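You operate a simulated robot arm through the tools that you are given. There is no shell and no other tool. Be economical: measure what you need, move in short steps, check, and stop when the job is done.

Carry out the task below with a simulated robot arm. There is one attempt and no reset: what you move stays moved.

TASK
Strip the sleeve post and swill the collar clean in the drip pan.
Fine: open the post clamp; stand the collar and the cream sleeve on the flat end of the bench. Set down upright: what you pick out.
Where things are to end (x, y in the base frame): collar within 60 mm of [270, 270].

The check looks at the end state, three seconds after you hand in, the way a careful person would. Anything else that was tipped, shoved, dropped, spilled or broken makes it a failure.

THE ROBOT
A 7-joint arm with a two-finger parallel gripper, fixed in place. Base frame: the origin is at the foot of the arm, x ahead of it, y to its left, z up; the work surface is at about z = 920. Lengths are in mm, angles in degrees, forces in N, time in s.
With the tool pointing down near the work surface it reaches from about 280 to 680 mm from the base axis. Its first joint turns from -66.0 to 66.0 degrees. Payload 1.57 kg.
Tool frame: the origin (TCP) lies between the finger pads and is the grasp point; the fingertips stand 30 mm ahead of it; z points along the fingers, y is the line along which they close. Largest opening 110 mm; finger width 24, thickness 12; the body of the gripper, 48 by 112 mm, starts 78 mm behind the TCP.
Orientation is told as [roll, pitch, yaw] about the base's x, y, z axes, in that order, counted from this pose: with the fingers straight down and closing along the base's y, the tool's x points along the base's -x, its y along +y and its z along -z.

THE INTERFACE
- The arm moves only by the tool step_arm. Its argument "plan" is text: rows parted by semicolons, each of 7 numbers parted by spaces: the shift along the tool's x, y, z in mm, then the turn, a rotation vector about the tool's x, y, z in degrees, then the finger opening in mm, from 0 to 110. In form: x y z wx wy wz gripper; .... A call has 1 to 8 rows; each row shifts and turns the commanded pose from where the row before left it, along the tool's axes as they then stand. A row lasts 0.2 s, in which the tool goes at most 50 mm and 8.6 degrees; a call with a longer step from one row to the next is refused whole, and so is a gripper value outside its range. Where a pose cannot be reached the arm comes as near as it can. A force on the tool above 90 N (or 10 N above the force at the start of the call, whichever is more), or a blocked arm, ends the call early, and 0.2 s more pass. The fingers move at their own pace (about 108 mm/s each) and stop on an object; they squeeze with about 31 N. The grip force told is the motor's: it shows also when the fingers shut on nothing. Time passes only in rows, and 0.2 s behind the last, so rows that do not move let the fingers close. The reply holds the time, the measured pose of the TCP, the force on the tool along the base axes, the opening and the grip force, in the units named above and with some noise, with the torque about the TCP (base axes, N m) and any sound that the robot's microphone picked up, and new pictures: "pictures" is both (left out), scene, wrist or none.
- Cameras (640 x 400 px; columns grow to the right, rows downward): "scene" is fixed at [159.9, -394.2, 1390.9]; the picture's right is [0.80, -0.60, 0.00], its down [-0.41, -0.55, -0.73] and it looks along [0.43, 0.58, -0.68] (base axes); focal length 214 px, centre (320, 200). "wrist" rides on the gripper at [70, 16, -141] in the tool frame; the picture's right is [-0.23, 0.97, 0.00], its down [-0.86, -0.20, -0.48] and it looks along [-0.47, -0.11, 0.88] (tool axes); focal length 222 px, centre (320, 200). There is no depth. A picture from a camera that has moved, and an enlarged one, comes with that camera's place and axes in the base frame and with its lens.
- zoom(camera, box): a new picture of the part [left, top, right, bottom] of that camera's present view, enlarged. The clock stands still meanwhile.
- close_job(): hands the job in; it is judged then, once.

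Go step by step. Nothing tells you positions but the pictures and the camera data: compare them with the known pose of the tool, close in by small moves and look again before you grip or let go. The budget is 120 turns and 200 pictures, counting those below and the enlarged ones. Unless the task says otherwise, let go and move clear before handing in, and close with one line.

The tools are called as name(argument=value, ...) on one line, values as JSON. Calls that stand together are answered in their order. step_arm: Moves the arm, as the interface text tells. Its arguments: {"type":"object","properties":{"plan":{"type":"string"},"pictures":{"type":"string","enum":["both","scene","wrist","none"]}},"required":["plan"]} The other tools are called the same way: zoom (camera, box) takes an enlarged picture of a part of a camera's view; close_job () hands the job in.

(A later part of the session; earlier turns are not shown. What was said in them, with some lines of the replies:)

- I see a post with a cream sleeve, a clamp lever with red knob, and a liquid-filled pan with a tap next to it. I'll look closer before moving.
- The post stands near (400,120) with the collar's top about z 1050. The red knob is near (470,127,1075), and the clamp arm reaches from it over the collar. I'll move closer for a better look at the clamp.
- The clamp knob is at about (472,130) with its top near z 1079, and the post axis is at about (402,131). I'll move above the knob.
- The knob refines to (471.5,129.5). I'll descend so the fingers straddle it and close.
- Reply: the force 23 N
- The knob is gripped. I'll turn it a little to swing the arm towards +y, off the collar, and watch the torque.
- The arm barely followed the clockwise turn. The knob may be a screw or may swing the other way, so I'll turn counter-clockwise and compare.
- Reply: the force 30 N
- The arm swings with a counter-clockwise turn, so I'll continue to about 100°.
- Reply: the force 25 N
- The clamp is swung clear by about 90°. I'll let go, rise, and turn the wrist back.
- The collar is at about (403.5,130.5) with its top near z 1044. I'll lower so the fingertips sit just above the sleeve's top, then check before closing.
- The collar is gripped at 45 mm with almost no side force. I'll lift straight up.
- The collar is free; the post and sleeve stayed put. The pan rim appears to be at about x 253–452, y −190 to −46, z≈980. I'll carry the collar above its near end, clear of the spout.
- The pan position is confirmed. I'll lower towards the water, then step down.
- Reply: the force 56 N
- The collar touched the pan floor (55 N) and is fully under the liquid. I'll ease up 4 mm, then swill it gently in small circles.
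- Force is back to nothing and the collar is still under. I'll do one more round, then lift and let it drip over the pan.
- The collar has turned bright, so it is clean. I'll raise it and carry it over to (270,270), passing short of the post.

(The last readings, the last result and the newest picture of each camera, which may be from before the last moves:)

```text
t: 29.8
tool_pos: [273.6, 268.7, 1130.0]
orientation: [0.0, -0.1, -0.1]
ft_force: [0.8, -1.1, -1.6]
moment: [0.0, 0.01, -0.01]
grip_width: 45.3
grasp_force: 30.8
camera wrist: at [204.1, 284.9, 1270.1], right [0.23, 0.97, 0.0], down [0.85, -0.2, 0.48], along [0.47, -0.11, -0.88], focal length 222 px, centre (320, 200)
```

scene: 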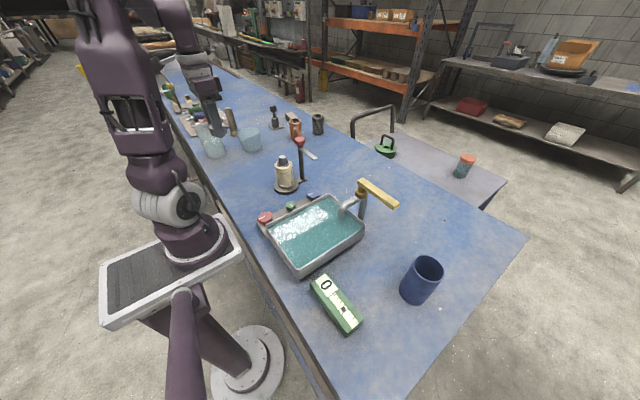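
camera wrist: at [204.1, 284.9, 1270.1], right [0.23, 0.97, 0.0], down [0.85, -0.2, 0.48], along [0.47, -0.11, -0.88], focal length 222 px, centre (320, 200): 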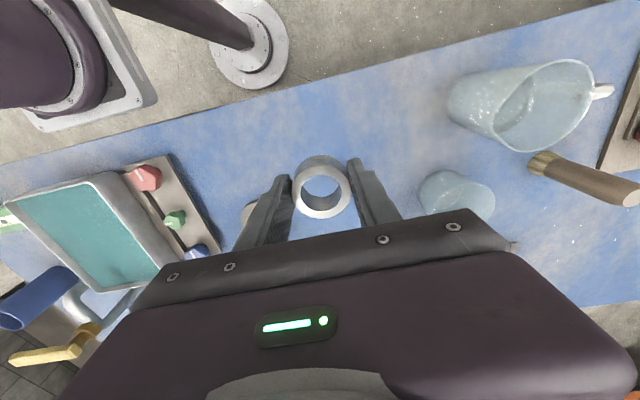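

The spot is clear. I'll lower to just above the bench.

step_arm(plan="0 0 40 0 0 0 20; 0 0 40 0 0 0 20; 0 0 40 0 0 0 20; 0 0 30 0 0 0 20; 0 0 10 0 0 0 20; 0 0 0 0 0 0 20")

zoom(camera="scene", box=[180, 90, 300, 190])

```text
t: 31.2
tool_pos: [274.0, 267.1, 968.6]
orientation: [0.0, 0.0, -0.1]
ft_force: [0.3, -0.7, -1.1]
moment: [0.02, 0.03, -0.04]
grip_width: 45.6
grasp_force: 31.5
camera wrist: at [202.7, 284.8, 1110.1], right [0.23, 0.97, 0.0], down [0.85, -0.2, 0.48], along [0.47, -0.11, -0.88], focal length 222 px, centre (320, 200)
```

scene: 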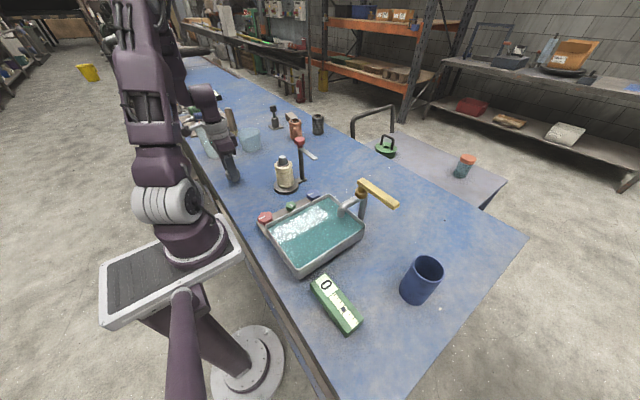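
wrist: 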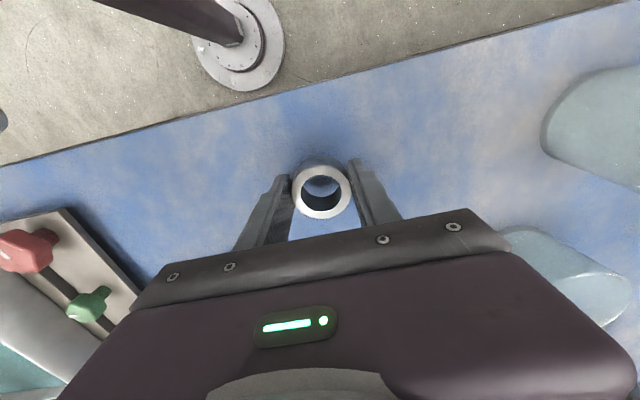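

```text
4.00 times, centred on (240, 140) of scene
camera zoom: at [159.9, -394.2, 1390.9], right [0.8, -0.6, 0.0], down [-0.41, -0.55, -0.73], along [0.43, 0.58, -0.68], focal length 858 px, centre (640, 440)
```

zoom: 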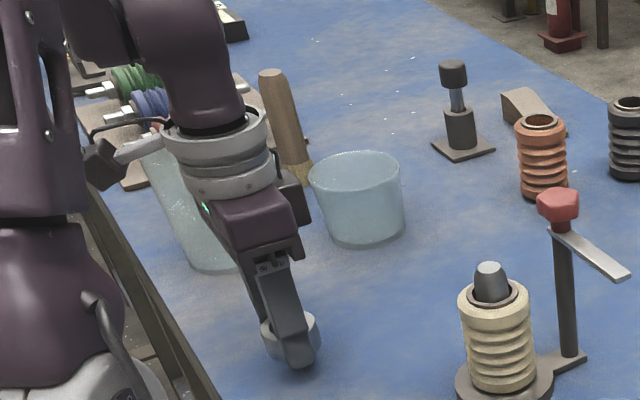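

step_arm(plan="0 0 5 0 0 0 20; 0 0 3 0 0 0 20; 0 0 2 0 0 0 20; 0 0 0 0 0 0 20", pictures="none")

```text
t: 32.2
tool_pos: [271.4, 267.7, 958.9]
orientation: [0.0, 0.0, -0.1]
ft_force: [-0.1, 0.0, -1.4]
moment: [-0.02, 0.0, 0.01]
grip_width: 45.1
grasp_force: 31.0
```

Nothing has touched yet, so I'll go down in small steps.

step_arm(plan="0 0 1.5 0 0 0 20; 0 0 1.5 0 0 0 20; 0 0 0 0 0 0 20", pictures="none")

zoom(camera="scene", box=[215, 140, 265, 190])

```text
t: 33.0
tool_pos: [272.2, 269.1, 955.7]
orientation: [0.0, -0.1, -0.2]
ft_force: [0.3, -0.2, -1.2]
moment: [-0.04, 0.01, -0.01]
grip_width: 45.5
grasp_force: 30.7
```

```text
8.00 times, centred on (240, 165) of scene
camera zoom: at [159.9, -394.2, 1390.9], right [0.8, -0.6, 0.0], down [-0.41, -0.55, -0.73], along [0.43, 0.58, -0.68], focal length 1716 px, centre (960, 480)
```

zoom: 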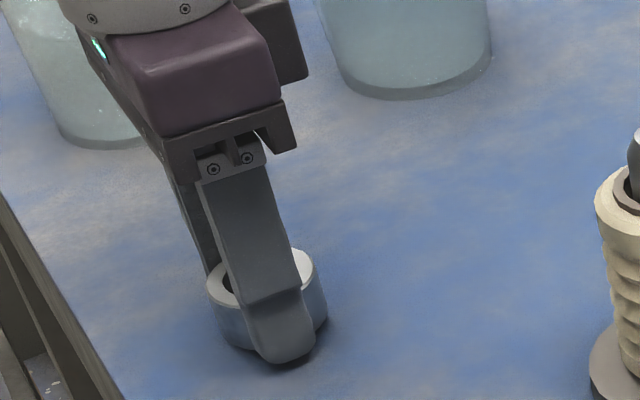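

step_arm(plan="0 0 1 0 0 0 20; 0 0 1 0 0 0 20; 0 0 0 0 0 0 20", pictures="none")

```text
t: 33.8
tool_pos: [271.2, 267.5, 953.4]
orientation: [0.0, 0.1, -0.1]
ft_force: [0.3, -0.4, -1.6]
moment: [0.01, 0.02, 0.0]
grip_width: 45.3
grasp_force: 31.3
```

step_arm(plan="0 0 1 0 0 0 20; 0 0 0 0 0 0 20", pictures="none")

step_arm(plan="0 0 1 0 0 0 20; 0 0 0 0 0 0 20", pictures="none")

```text
t: 34.4
tool_pos: [270.9, 269.2, 953.3]
orientation: [0.0, 0.1, -0.1]
ft_force: [-0.2, 1.2, -0.6]
moment: [0.01, 0.0, 0.01]
grip_width: 45.3
grasp_force: 31.6
```

```text
t: 35.0
tool_pos: [271.3, 268.8, 952.0]
orientation: [0.0, -0.1, -0.2]
ft_force: [-0.3, 0.4, -1.5]
moment: [0.02, 0.03, 0.03]
grip_width: 45.5
grasp_force: 31.2
```

step_arm(plan="0 0 1 0 0 0 20; 0 0 0 0 0 0 20", pictures="none")

step_arm(plan="0 0 1 0 0 0 20; 0 0 0 0 0 0 20", pictures="none")

zoom(camera="scene", box=[215, 140, 265, 190])

```text
t: 35.6
tool_pos: [271.2, 268.7, 949.3]
orientation: [0.0, 0.0, -0.2]
ft_force: [0.0, 0.6, 11.4]
moment: [-0.09, -0.22, 0.0]
grip_width: 45.3
grasp_force: 31.1
```

```text
t: 36.2
tool_pos: [269.9, 269.0, 949.5]
orientation: [0.0, -0.1, -0.1]
ft_force: [-5.3, -8.3, 53.6]
moment: [-0.9, 0.37, 0.19]
grip_width: 45.4
grasp_force: 31.1
```

```text
8.00 times, centred on (240, 165) of scene
camera zoom: at [159.3, -394.9, 1390.8], right [0.8, -0.6, 0.0], down [-0.41, -0.55, -0.73], along [0.44, 0.59, -0.68], focal length 1716 px, centre (960, 480)
```

zoom: 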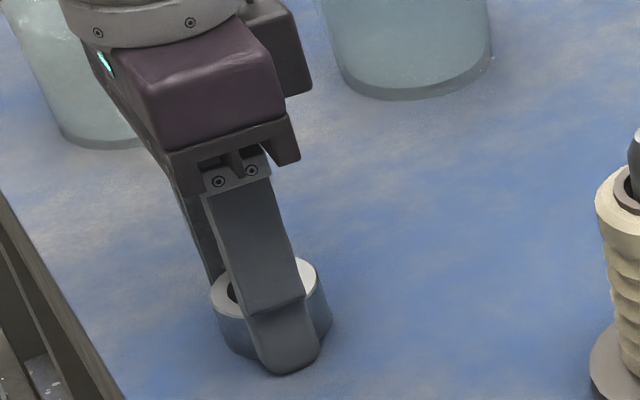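

The bench is reached (fingertips and collar at about z 920). I'll ease off 1 mm and open.

step_arm(plan="0 0 -1 0 0 0 20; 0 0 0 0 0 0 20; 0 0 0 0 0 0 48; 0 0 0 0 0 0 56; 0 0 0 0 0 0 70; 0 0 0 0 0 0 75; 0 0 0 0 0 0 75", pictures="wrist")

zoom(camera="scene", box=[215, 140, 265, 190])

```text
t: 37.8
tool_pos: [271.1, 271.6, 950.3]
orientation: [0.3, 0.0, 0.0]
ft_force: [-0.7, 4.6, 5.5]
moment: [-0.07, 0.09, -0.13]
grip_width: 70.2
grasp_force: 0.1
camera wrist: at [200.8, 287.1, 1091.3], right [0.23, 0.97, 0.01], down [0.85, -0.2, 0.48], along [0.47, -0.1, -0.88], focal length 222 px, centre (320, 200)
```

wrist: 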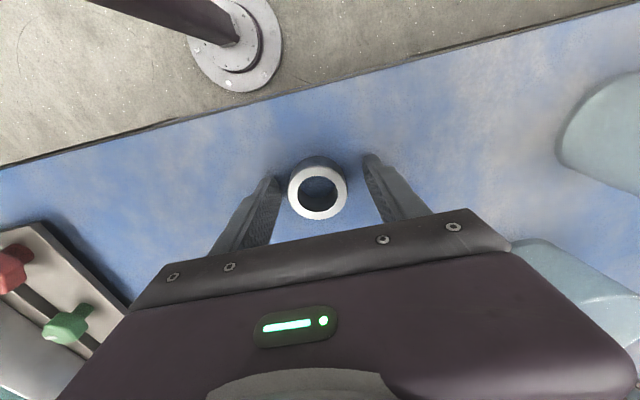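

```text
8.00 times, centred on (240, 165) of scene
camera zoom: at [159.8, -394.1, 1391.0], right [0.8, -0.6, 0.0], down [-0.41, -0.55, -0.73], along [0.43, 0.58, -0.68], focal length 1716 px, centre (960, 480)
```

zoom: 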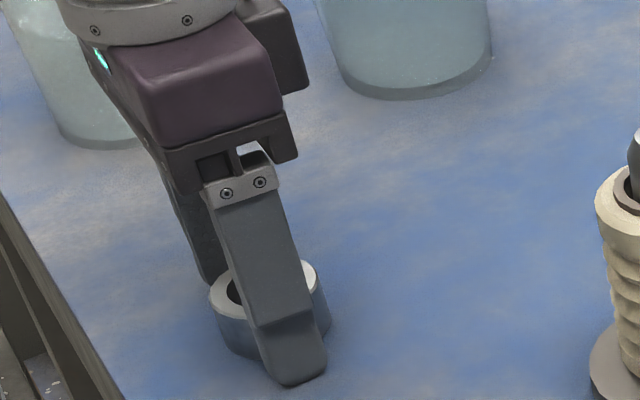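

The collar stands free. I'll rise straight up and return over the post.

step_arm(plan="0 0 -10 0 0 0 80; 0 0 -40 0 0 0 85; 0 0 -50 0 0 0 85; 0 0 -50 0 0 0 85; 0 0 -45 0 0 0 85; 0 0 0 0 0 0 85")

zoom(camera="scene", box=[205, 130, 325, 210])

```text
t: 39.2
tool_pos: [273.5, 271.5, 1150.2]
orientation: [0.0, 0.0, -0.1]
ft_force: [-0.4, -0.2, 0.3]
moment: [0.02, -0.01, 0.0]
grip_width: 85.0
grasp_force: 0.1
camera wrist: at [202.2, 287.8, 1290.2], right [0.23, 0.97, 0.0], down [0.85, -0.2, 0.48], along [0.47, -0.11, -0.88], focal length 222 px, centre (320, 200)
```

scene: 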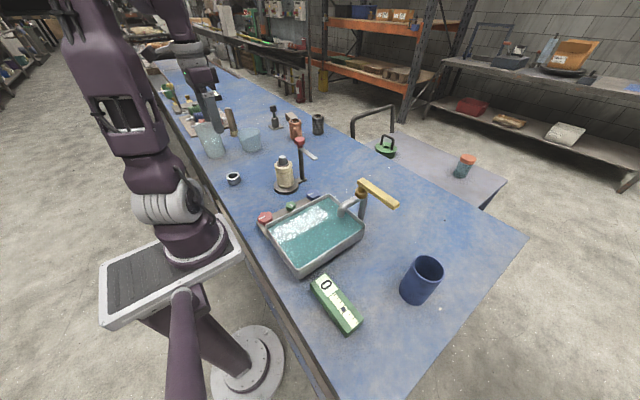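
wrist: 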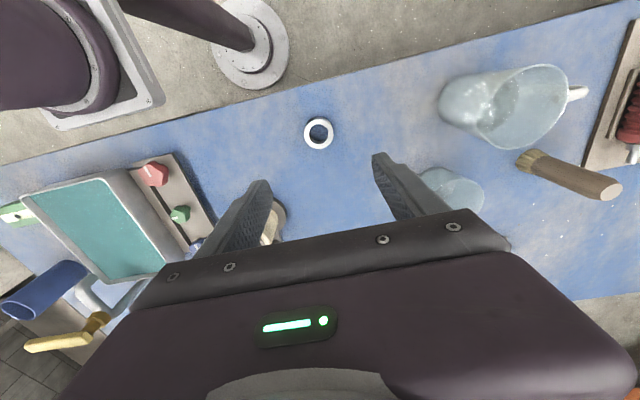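

```text
5.00 times, centred on (265, 170) of scene
camera zoom: at [159.8, -394.2, 1390.9], right [0.8, -0.6, 0.0], down [-0.41, -0.55, -0.73], along [0.43, 0.58, -0.68], focal length 1072 px, centre (595, 350)
```

zoom: 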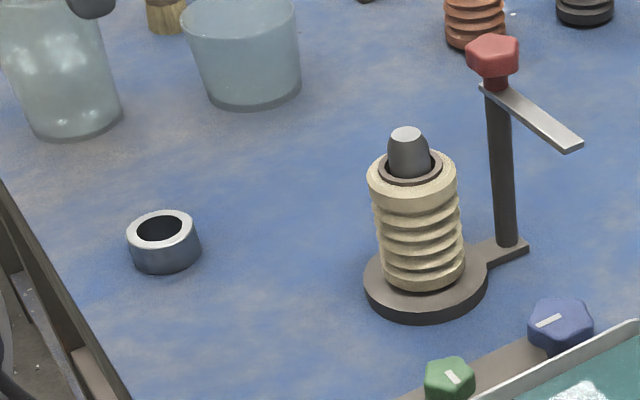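

The collar stands upright near (270,270). Now I'll move above the sleeve and start down.

step_arm(plan="-26 -28 0 0 0 0 85; -26 -28 0 0 0 0 85; -26 -28 0 0 0 0 85; -26 -28 0 0 0 0 85; -26 -28 0 0 0 0 85; 0 0 30 0 0 0 85; 0 0 25 0 0 0 85; 0 0 0 0 0 0 85")

zoom(camera="wrist", box=[240, 80, 400, 240])

```text
t: 41.0
tool_pos: [402.2, 128.5, 1088.8]
orientation: [0.1, 0.1, 0.0]
ft_force: [0.8, -0.4, 0.1]
moment: [0.02, -0.02, -0.03]
grip_width: 85.0
grasp_force: 0.2
camera wrist: at [331.7, 143.7, 1230.4], right [0.23, 0.97, 0.0], down [0.85, -0.2, 0.48], along [0.47, -0.11, -0.88], focal length 222 px, centre (320, 200)
```

scene: 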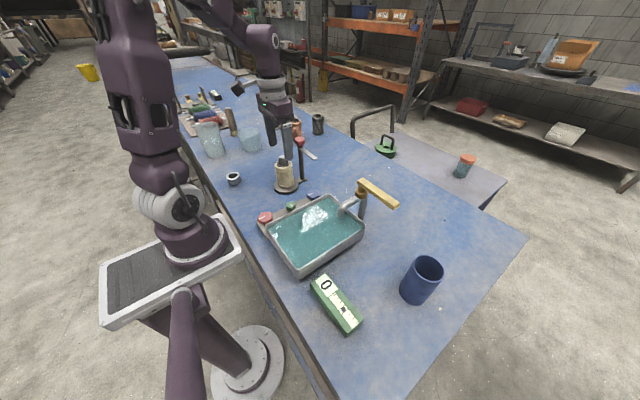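
wrist: 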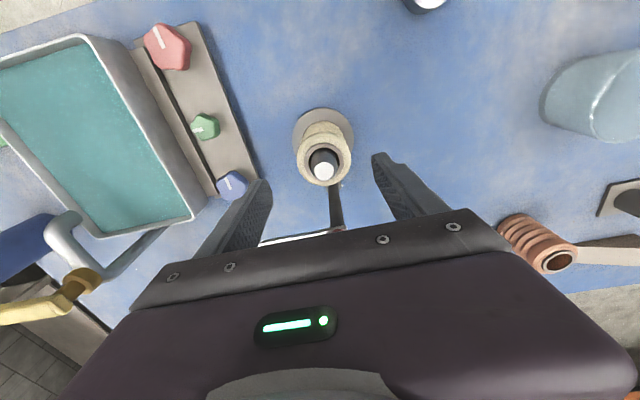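

```text
2.50 times, centred on (320, 160) of wrist
camera zoom: at [331.7, 143.7, 1230.4], right [0.23, 0.97, 0.0], down [0.85, -0.2, 0.48], along [0.47, -0.11, -0.88], focal length 555 px, centre (320, 300)
```

zoom: 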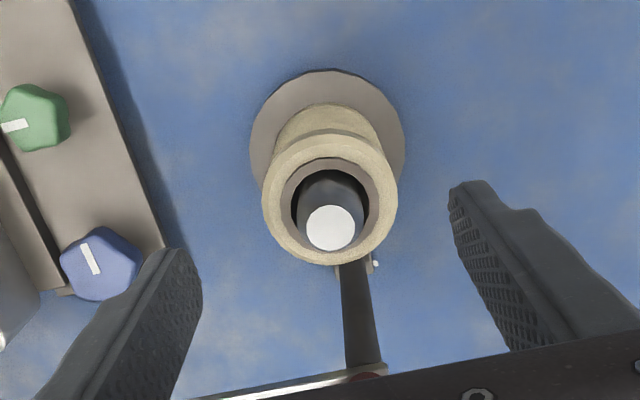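

step_arm(plan="0 2.5 25 0 0 0 85; 0 0 25 0 0 0 85; 0 0 20 0 0 0 85; 0 0 16 0 0 0 85; 0 0 0 0 0 0 85")

zoom(camera="scene", box=[240, 120, 340, 200])

```text
t: 42.2
tool_pos: [402.5, 130.3, 1003.1]
orientation: [0.0, 0.0, -0.1]
ft_force: [0.6, -0.8, 0.2]
moment: [0.03, 0.02, -0.01]
grip_width: 84.9
grasp_force: 0.1
camera wrist: at [333.0, 147.0, 1144.0], right [0.23, 0.97, 0.0], down [0.85, -0.2, 0.48], along [0.47, -0.11, -0.88], focal length 222 px, centre (320, 200)
```

scene: 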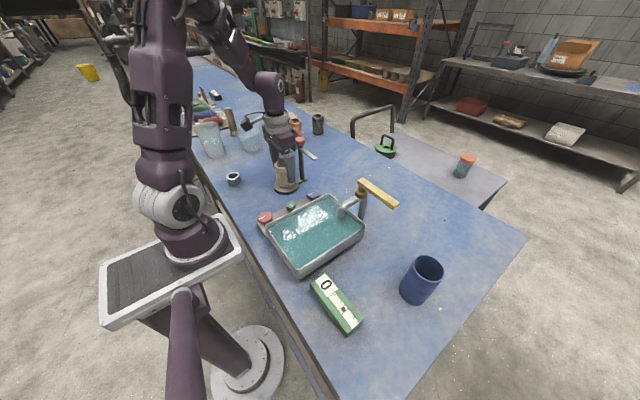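
wrist: 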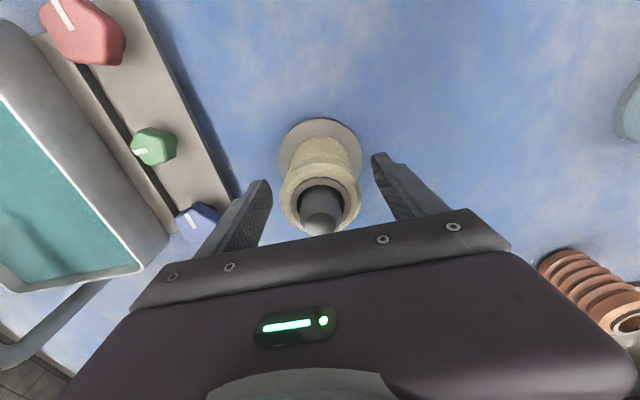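

```text
5.00 times, centred on (290, 160) of scene
camera zoom: at [159.9, -394.2, 1390.9], right [0.8, -0.6, 0.0], down [-0.41, -0.55, -0.73], along [0.43, 0.58, -0.68], focal length 1072 px, centre (470, 400)
```

zoom: 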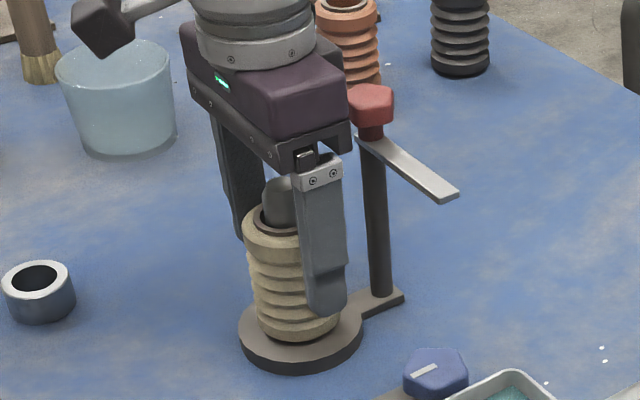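

Well centred; I'll close on the sleeve.

step_arm(plan="0 0.5 0 0 0 0 70; 0 0 0 0 0 0 58; 0 0 0 0 0 0 45; 0 0 0 0 0 0 35; 0 0 0 0 0 0 35", pictures="none")

zoom(camera="scene", box=[240, 120, 340, 200])

```text
t: 43.4
tool_pos: [402.5, 131.0, 1004.7]
orientation: [0.0, 0.0, -0.1]
ft_force: [-0.4, -0.6, 0.1]
moment: [-0.01, 0.04, -0.01]
grip_width: 55.3
grasp_force: 31.5
```

```text
5.00 times, centred on (290, 160) of scene
camera zoom: at [159.9, -394.2, 1390.9], right [0.8, -0.6, 0.0], down [-0.41, -0.55, -0.73], along [0.43, 0.58, -0.68], focal length 1072 px, centre (470, 400)
```

zoom: 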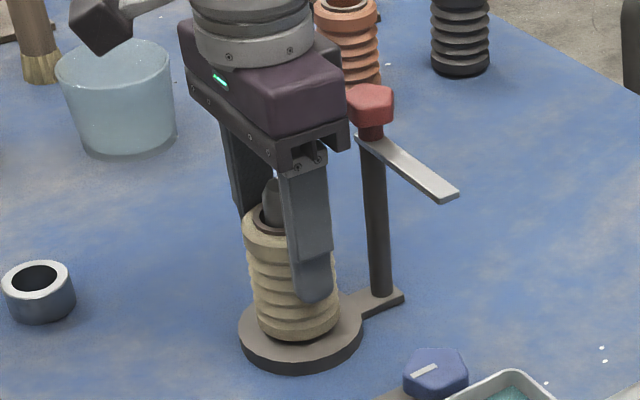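

Gripped at 55 mm. I'll lift straight up, slowly at first.

step_arm(plan="0 0 -5 0 0 0 35; 0 0 -10 0 0 0 35; 0 0 -20 0 0 0 35; 0 0 -25 0 0 0 35; 0 0 -25 0 0 0 35; 0 0 -25 0 0 0 35; 0 0 -25 0 0 0 35; 0 0 0 0 0 0 35")

zoom(camera="scene", box=[240, 80, 340, 200])

```text
t: 45.2
tool_pos: [400.2, 132.2, 1138.9]
orientation: [-0.1, 0.0, -0.1]
ft_force: [0.7, -0.4, -1.4]
moment: [0.01, -0.02, 0.01]
grip_width: 55.3
grasp_force: 30.5
camera wrist: at [330.8, 148.9, 1280.8], right [0.23, 0.97, 0.0], down [0.85, -0.2, 0.48], along [0.47, -0.11, -0.88], focal length 222 px, centre (320, 200)
```

scene: 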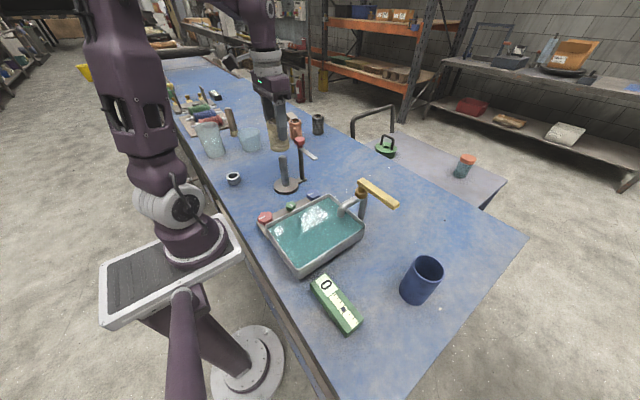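
wrist: 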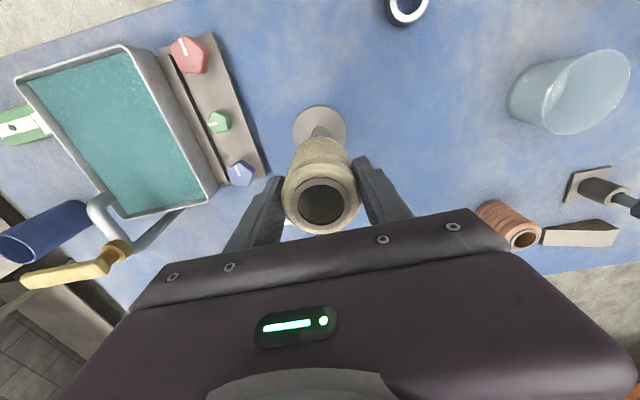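

```text
3.33 times, centred on (290, 140) of scene
camera zoom: at [159.9, -394.2, 1390.9], right [0.8, -0.6, 0.0], down [-0.41, -0.55, -0.73], along [0.43, 0.58, -0.68], focal length 715 px, centre (420, 400)
```

zoom: 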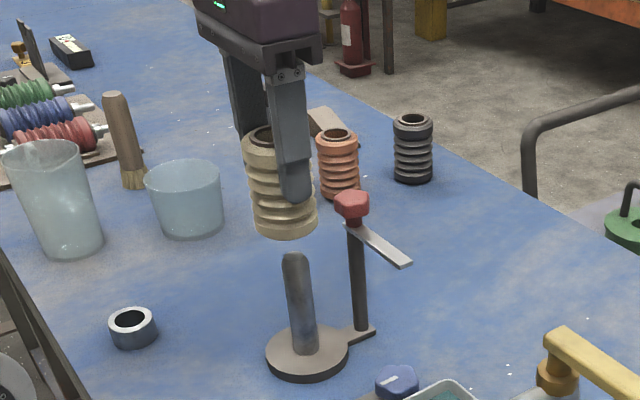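

The post is bare and the sleeve is clear of the spike. I'll carry it to about (360,275), beside the collar.

step_arm(plan="0 0 -20 0 0 0 35; 10 36 0 0 0 0 35; 10 36 0 0 0 0 35; 10 36 0 0 0 0 35; 10 35 0 0 0 0 35; 0 0 30 0 0 0 35; 0 0 40 0 0 0 35; 0 0 0 0 0 0 35")

zoom(camera="scene", box=[190, 80, 330, 200])

```text
t: 47.0
tool_pos: [361.3, 274.9, 1088.2]
orientation: [0.0, 0.0, -0.1]
ft_force: [-0.1, 0.1, -1.4]
moment: [0.02, 0.03, -0.01]
grip_width: 55.3
grasp_force: 30.8
camera wrist: at [290.7, 290.9, 1229.8], right [0.23, 0.97, 0.0], down [0.85, -0.2, 0.48], along [0.47, -0.11, -0.88], focal length 222 px, centre (320, 200)
```

scene: 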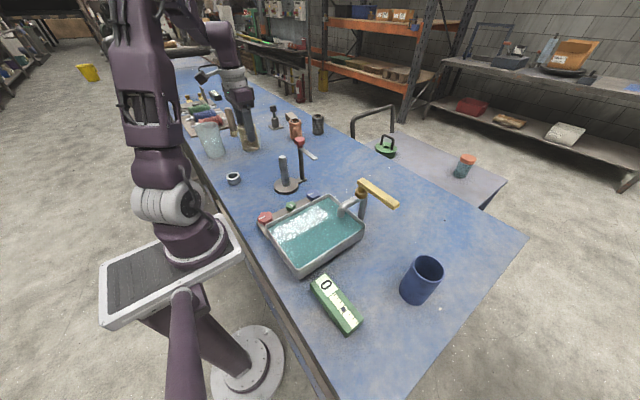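
wrist: 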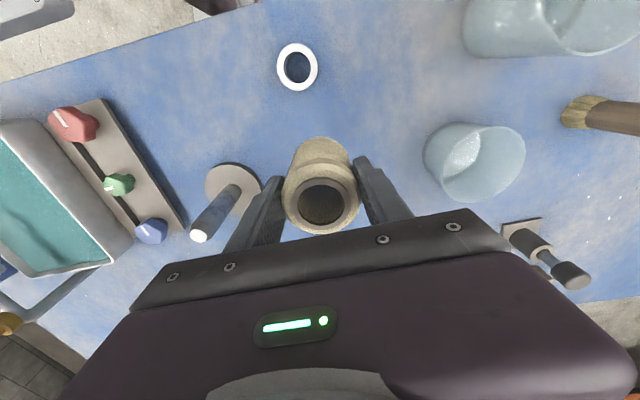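

```text
3.33 times, centred on (260, 140) of scene
camera zoom: at [159.9, -394.2, 1390.9], right [0.8, -0.6, 0.0], down [-0.41, -0.55, -0.73], along [0.43, 0.58, -0.68], focal length 715 px, centre (520, 400)
```

zoom: 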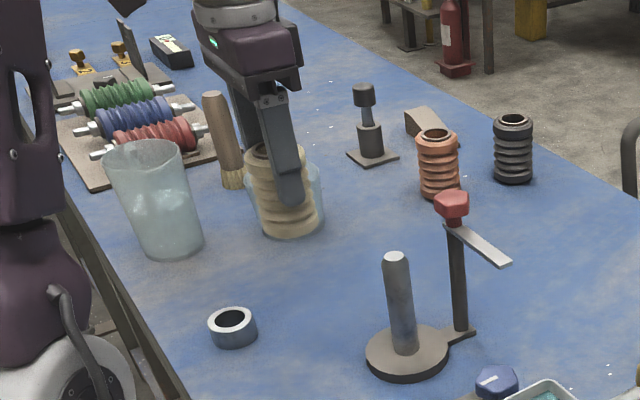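

The spot is clear; I'll lower.

step_arm(plan="0 0 30 0 0 0 35; 0 0 30 0 0 0 35; 0 0 20 0 0 0 35; 0 0 8 0 0 0 35; 0 0 3 0 0 0 35; 0 0 0 0 0 0 35", pictures="none")

step_arm(plan="0 0 2 0 0 0 35; 0 0 0 0 0 0 35", pictures="none")

zoom(camera="scene", box=[215, 110, 295, 190])

```text
t: 48.4
tool_pos: [361.7, 274.5, 998.6]
orientation: [0.0, 0.1, -0.1]
ft_force: [0.6, 0.6, -1.1]
moment: [-0.01, 0.01, -0.01]
grip_width: 55.3
grasp_force: 30.9
```

```text
t: 49.0
tool_pos: [361.7, 274.6, 996.8]
orientation: [0.0, 0.0, -0.1]
ft_force: [0.6, 0.3, -1.4]
moment: [0.01, 0.0, -0.01]
grip_width: 55.5
grasp_force: 31.4
```

```text
5.00 times, centred on (255, 150) of scene
camera zoom: at [159.9, -394.2, 1390.9], right [0.8, -0.6, 0.0], down [-0.41, -0.55, -0.73], along [0.43, 0.58, -0.68], focal length 1072 px, centre (645, 450)
```

zoom: 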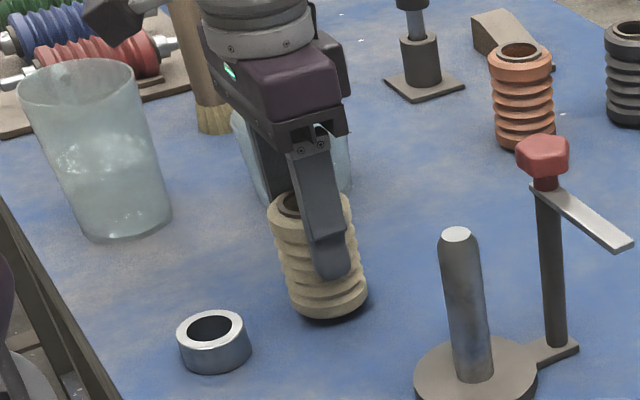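

step_arm(plan="0 0 1.5 0 0 0 35; 0 0 0 0 0 0 35", pictures="none")

step_arm(plan="0 0 1 0 0 0 35; 0 0 0 0 0 0 35", pictures="none")

step_arm(plan="0 0 1 0 0 0 35; 0 0 0 0 0 0 35", pictures="none")

```text
t: 49.6
tool_pos: [362.4, 276.3, 995.6]
orientation: [0.0, 0.0, 0.0]
ft_force: [-0.2, 0.5, 0.0]
moment: [-0.04, 0.03, 0.04]
grip_width: 55.4
grasp_force: 30.9
```

```text
t: 50.2
tool_pos: [362.3, 275.5, 994.8]
orientation: [0.1, 0.0, -0.1]
ft_force: [-0.5, 0.3, -0.7]
moment: [0.01, -0.01, -0.02]
grip_width: 55.2
grasp_force: 31.0
```

```text
t: 50.8
tool_pos: [361.8, 275.2, 995.1]
orientation: [0.0, 0.1, -0.1]
ft_force: [-0.5, 0.2, -1.2]
moment: [0.0, 0.0, 0.04]
grip_width: 55.2
grasp_force: 31.1
```

step_arm(plan="0 0 1 0 0 0 35; 0 0 0 0 0 0 35", pictures="none")

step_arm(plan="0 0 1 0 0 0 35; 0 0 0 0 0 0 35", pictures="none")

zoom(camera="scene", box=[235, 130, 275, 180])

```text
t: 51.4
tool_pos: [360.4, 274.4, 993.8]
orientation: [0.0, 0.0, 0.0]
ft_force: [-1.2, -3.8, 11.7]
moment: [-0.2, 0.19, -0.02]
grip_width: 55.4
grasp_force: 31.3
```

```text
t: 52.0
tool_pos: [362.3, 276.1, 992.7]
orientation: [0.2, 0.0, 0.0]
ft_force: [-1.5, -1.6, 14.6]
moment: [-0.02, -0.16, 0.11]
grip_width: 55.4
grasp_force: 30.8
```

```text
8.00 times, centred on (255, 155) of scene
camera zoom: at [159.6, -394.4, 1390.9], right [0.8, -0.6, 0.0], down [-0.41, -0.55, -0.73], along [0.44, 0.59, -0.68], focal length 1716 px, centre (840, 560)
```

zoom: 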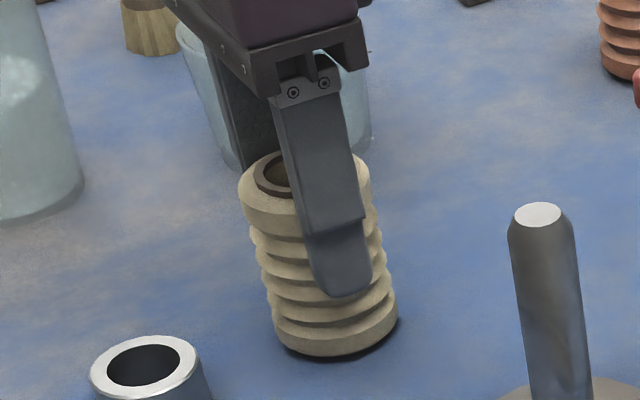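

The sleeve is on the bench with light contact. I'll open and rise straight up.

step_arm(plan="0 0 -0.5 0 0 0 35; 0 0 0 0 0 0 58; 0 0 0 0 0 0 66; 0 0 0 0 0 0 80; 0 0 0 0 0 0 85; 0 0 -20 0 0 0 85; 0 0 -35 0 0 0 85; 0 0 -40 0 0 0 85", pictures="none")

step_arm(plan="0 0 -45 0 0 0 85; 0 0 -45 0 0 0 85; 0 0 -45 0 0 0 85; 0 0 0 0 0 0 85")

zoom(camera="scene", box=[190, 100, 350, 220])

zoom(camera="scene", box=[240, 170, 460, 340])

```text
t: 53.8
tool_pos: [361.8, 274.6, 1085.4]
orientation: [0.0, 0.0, -0.1]
ft_force: [0.5, 0.5, -1.0]
moment: [0.01, -0.02, -0.02]
grip_width: 85.1
grasp_force: 0.0
```

```text
t: 54.8
tool_pos: [360.0, 271.2, 1220.4]
orientation: [-0.1, -0.1, -0.1]
ft_force: [0.2, -0.2, 0.3]
moment: [-0.01, -0.02, 0.02]
grip_width: 84.9
grasp_force: 0.0
camera wrist: at [289.8, 289.2, 1361.4], right [0.23, 0.97, 0.0], down [0.85, -0.2, 0.48], along [0.47, -0.11, -0.88], focal length 222 px, centre (320, 200)
```

scene: 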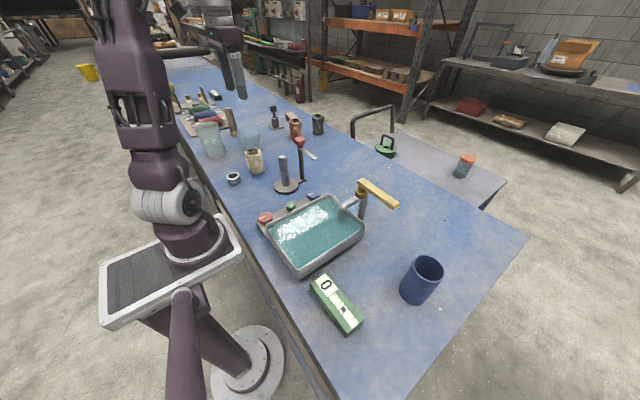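
wrist: 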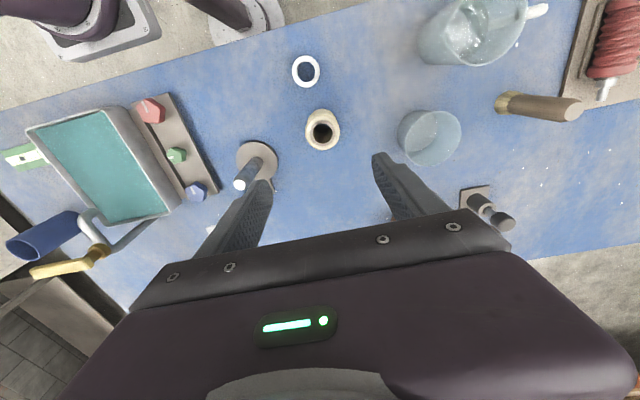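

```text
3.33 times, centred on (270, 160) of scene
camera zoom: at [159.8, -394.2, 1390.9], right [0.8, -0.6, 0.0], down [-0.41, -0.55, -0.73], along [0.43, 0.58, -0.68], focal length 715 px, centre (487, 333)
```

zoom: 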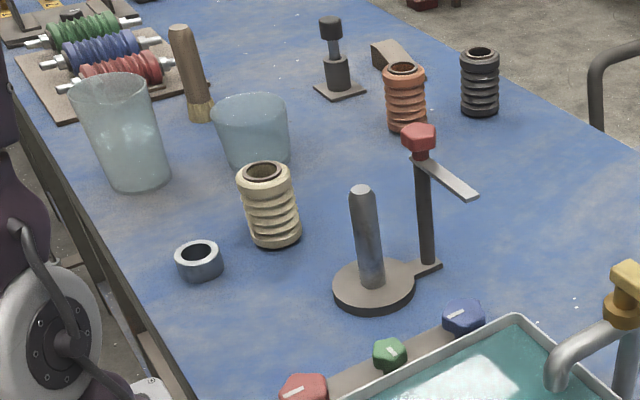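

```text
2.35 times, centred on (350, 255) of scene
camera zoom: at [159.8, -394.2, 1390.9], right [0.8, -0.6, 0.0], down [-0.41, -0.55, -0.73], along [0.43, 0.58, -0.68], focal length 505 px, centre (249, 71)
```

zoom: 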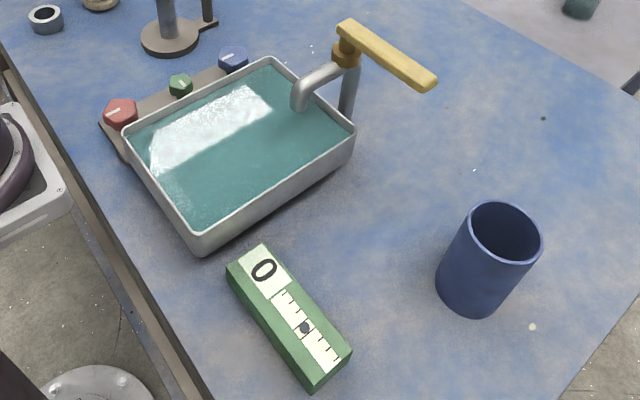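

The clamp is open and the post bare. The clean collar and the cream sleeve stand upright on the bench, nothing else has moved, and the gripper is clear, so I'm handing in.

close_job()

```text
The job is handed in.
```

The job is handed in: the clamp is open, and the collar, swilled clean in the drip pan, stands upright at about (271, 269). The cream sleeve stands upright beside it at about (362, 275).
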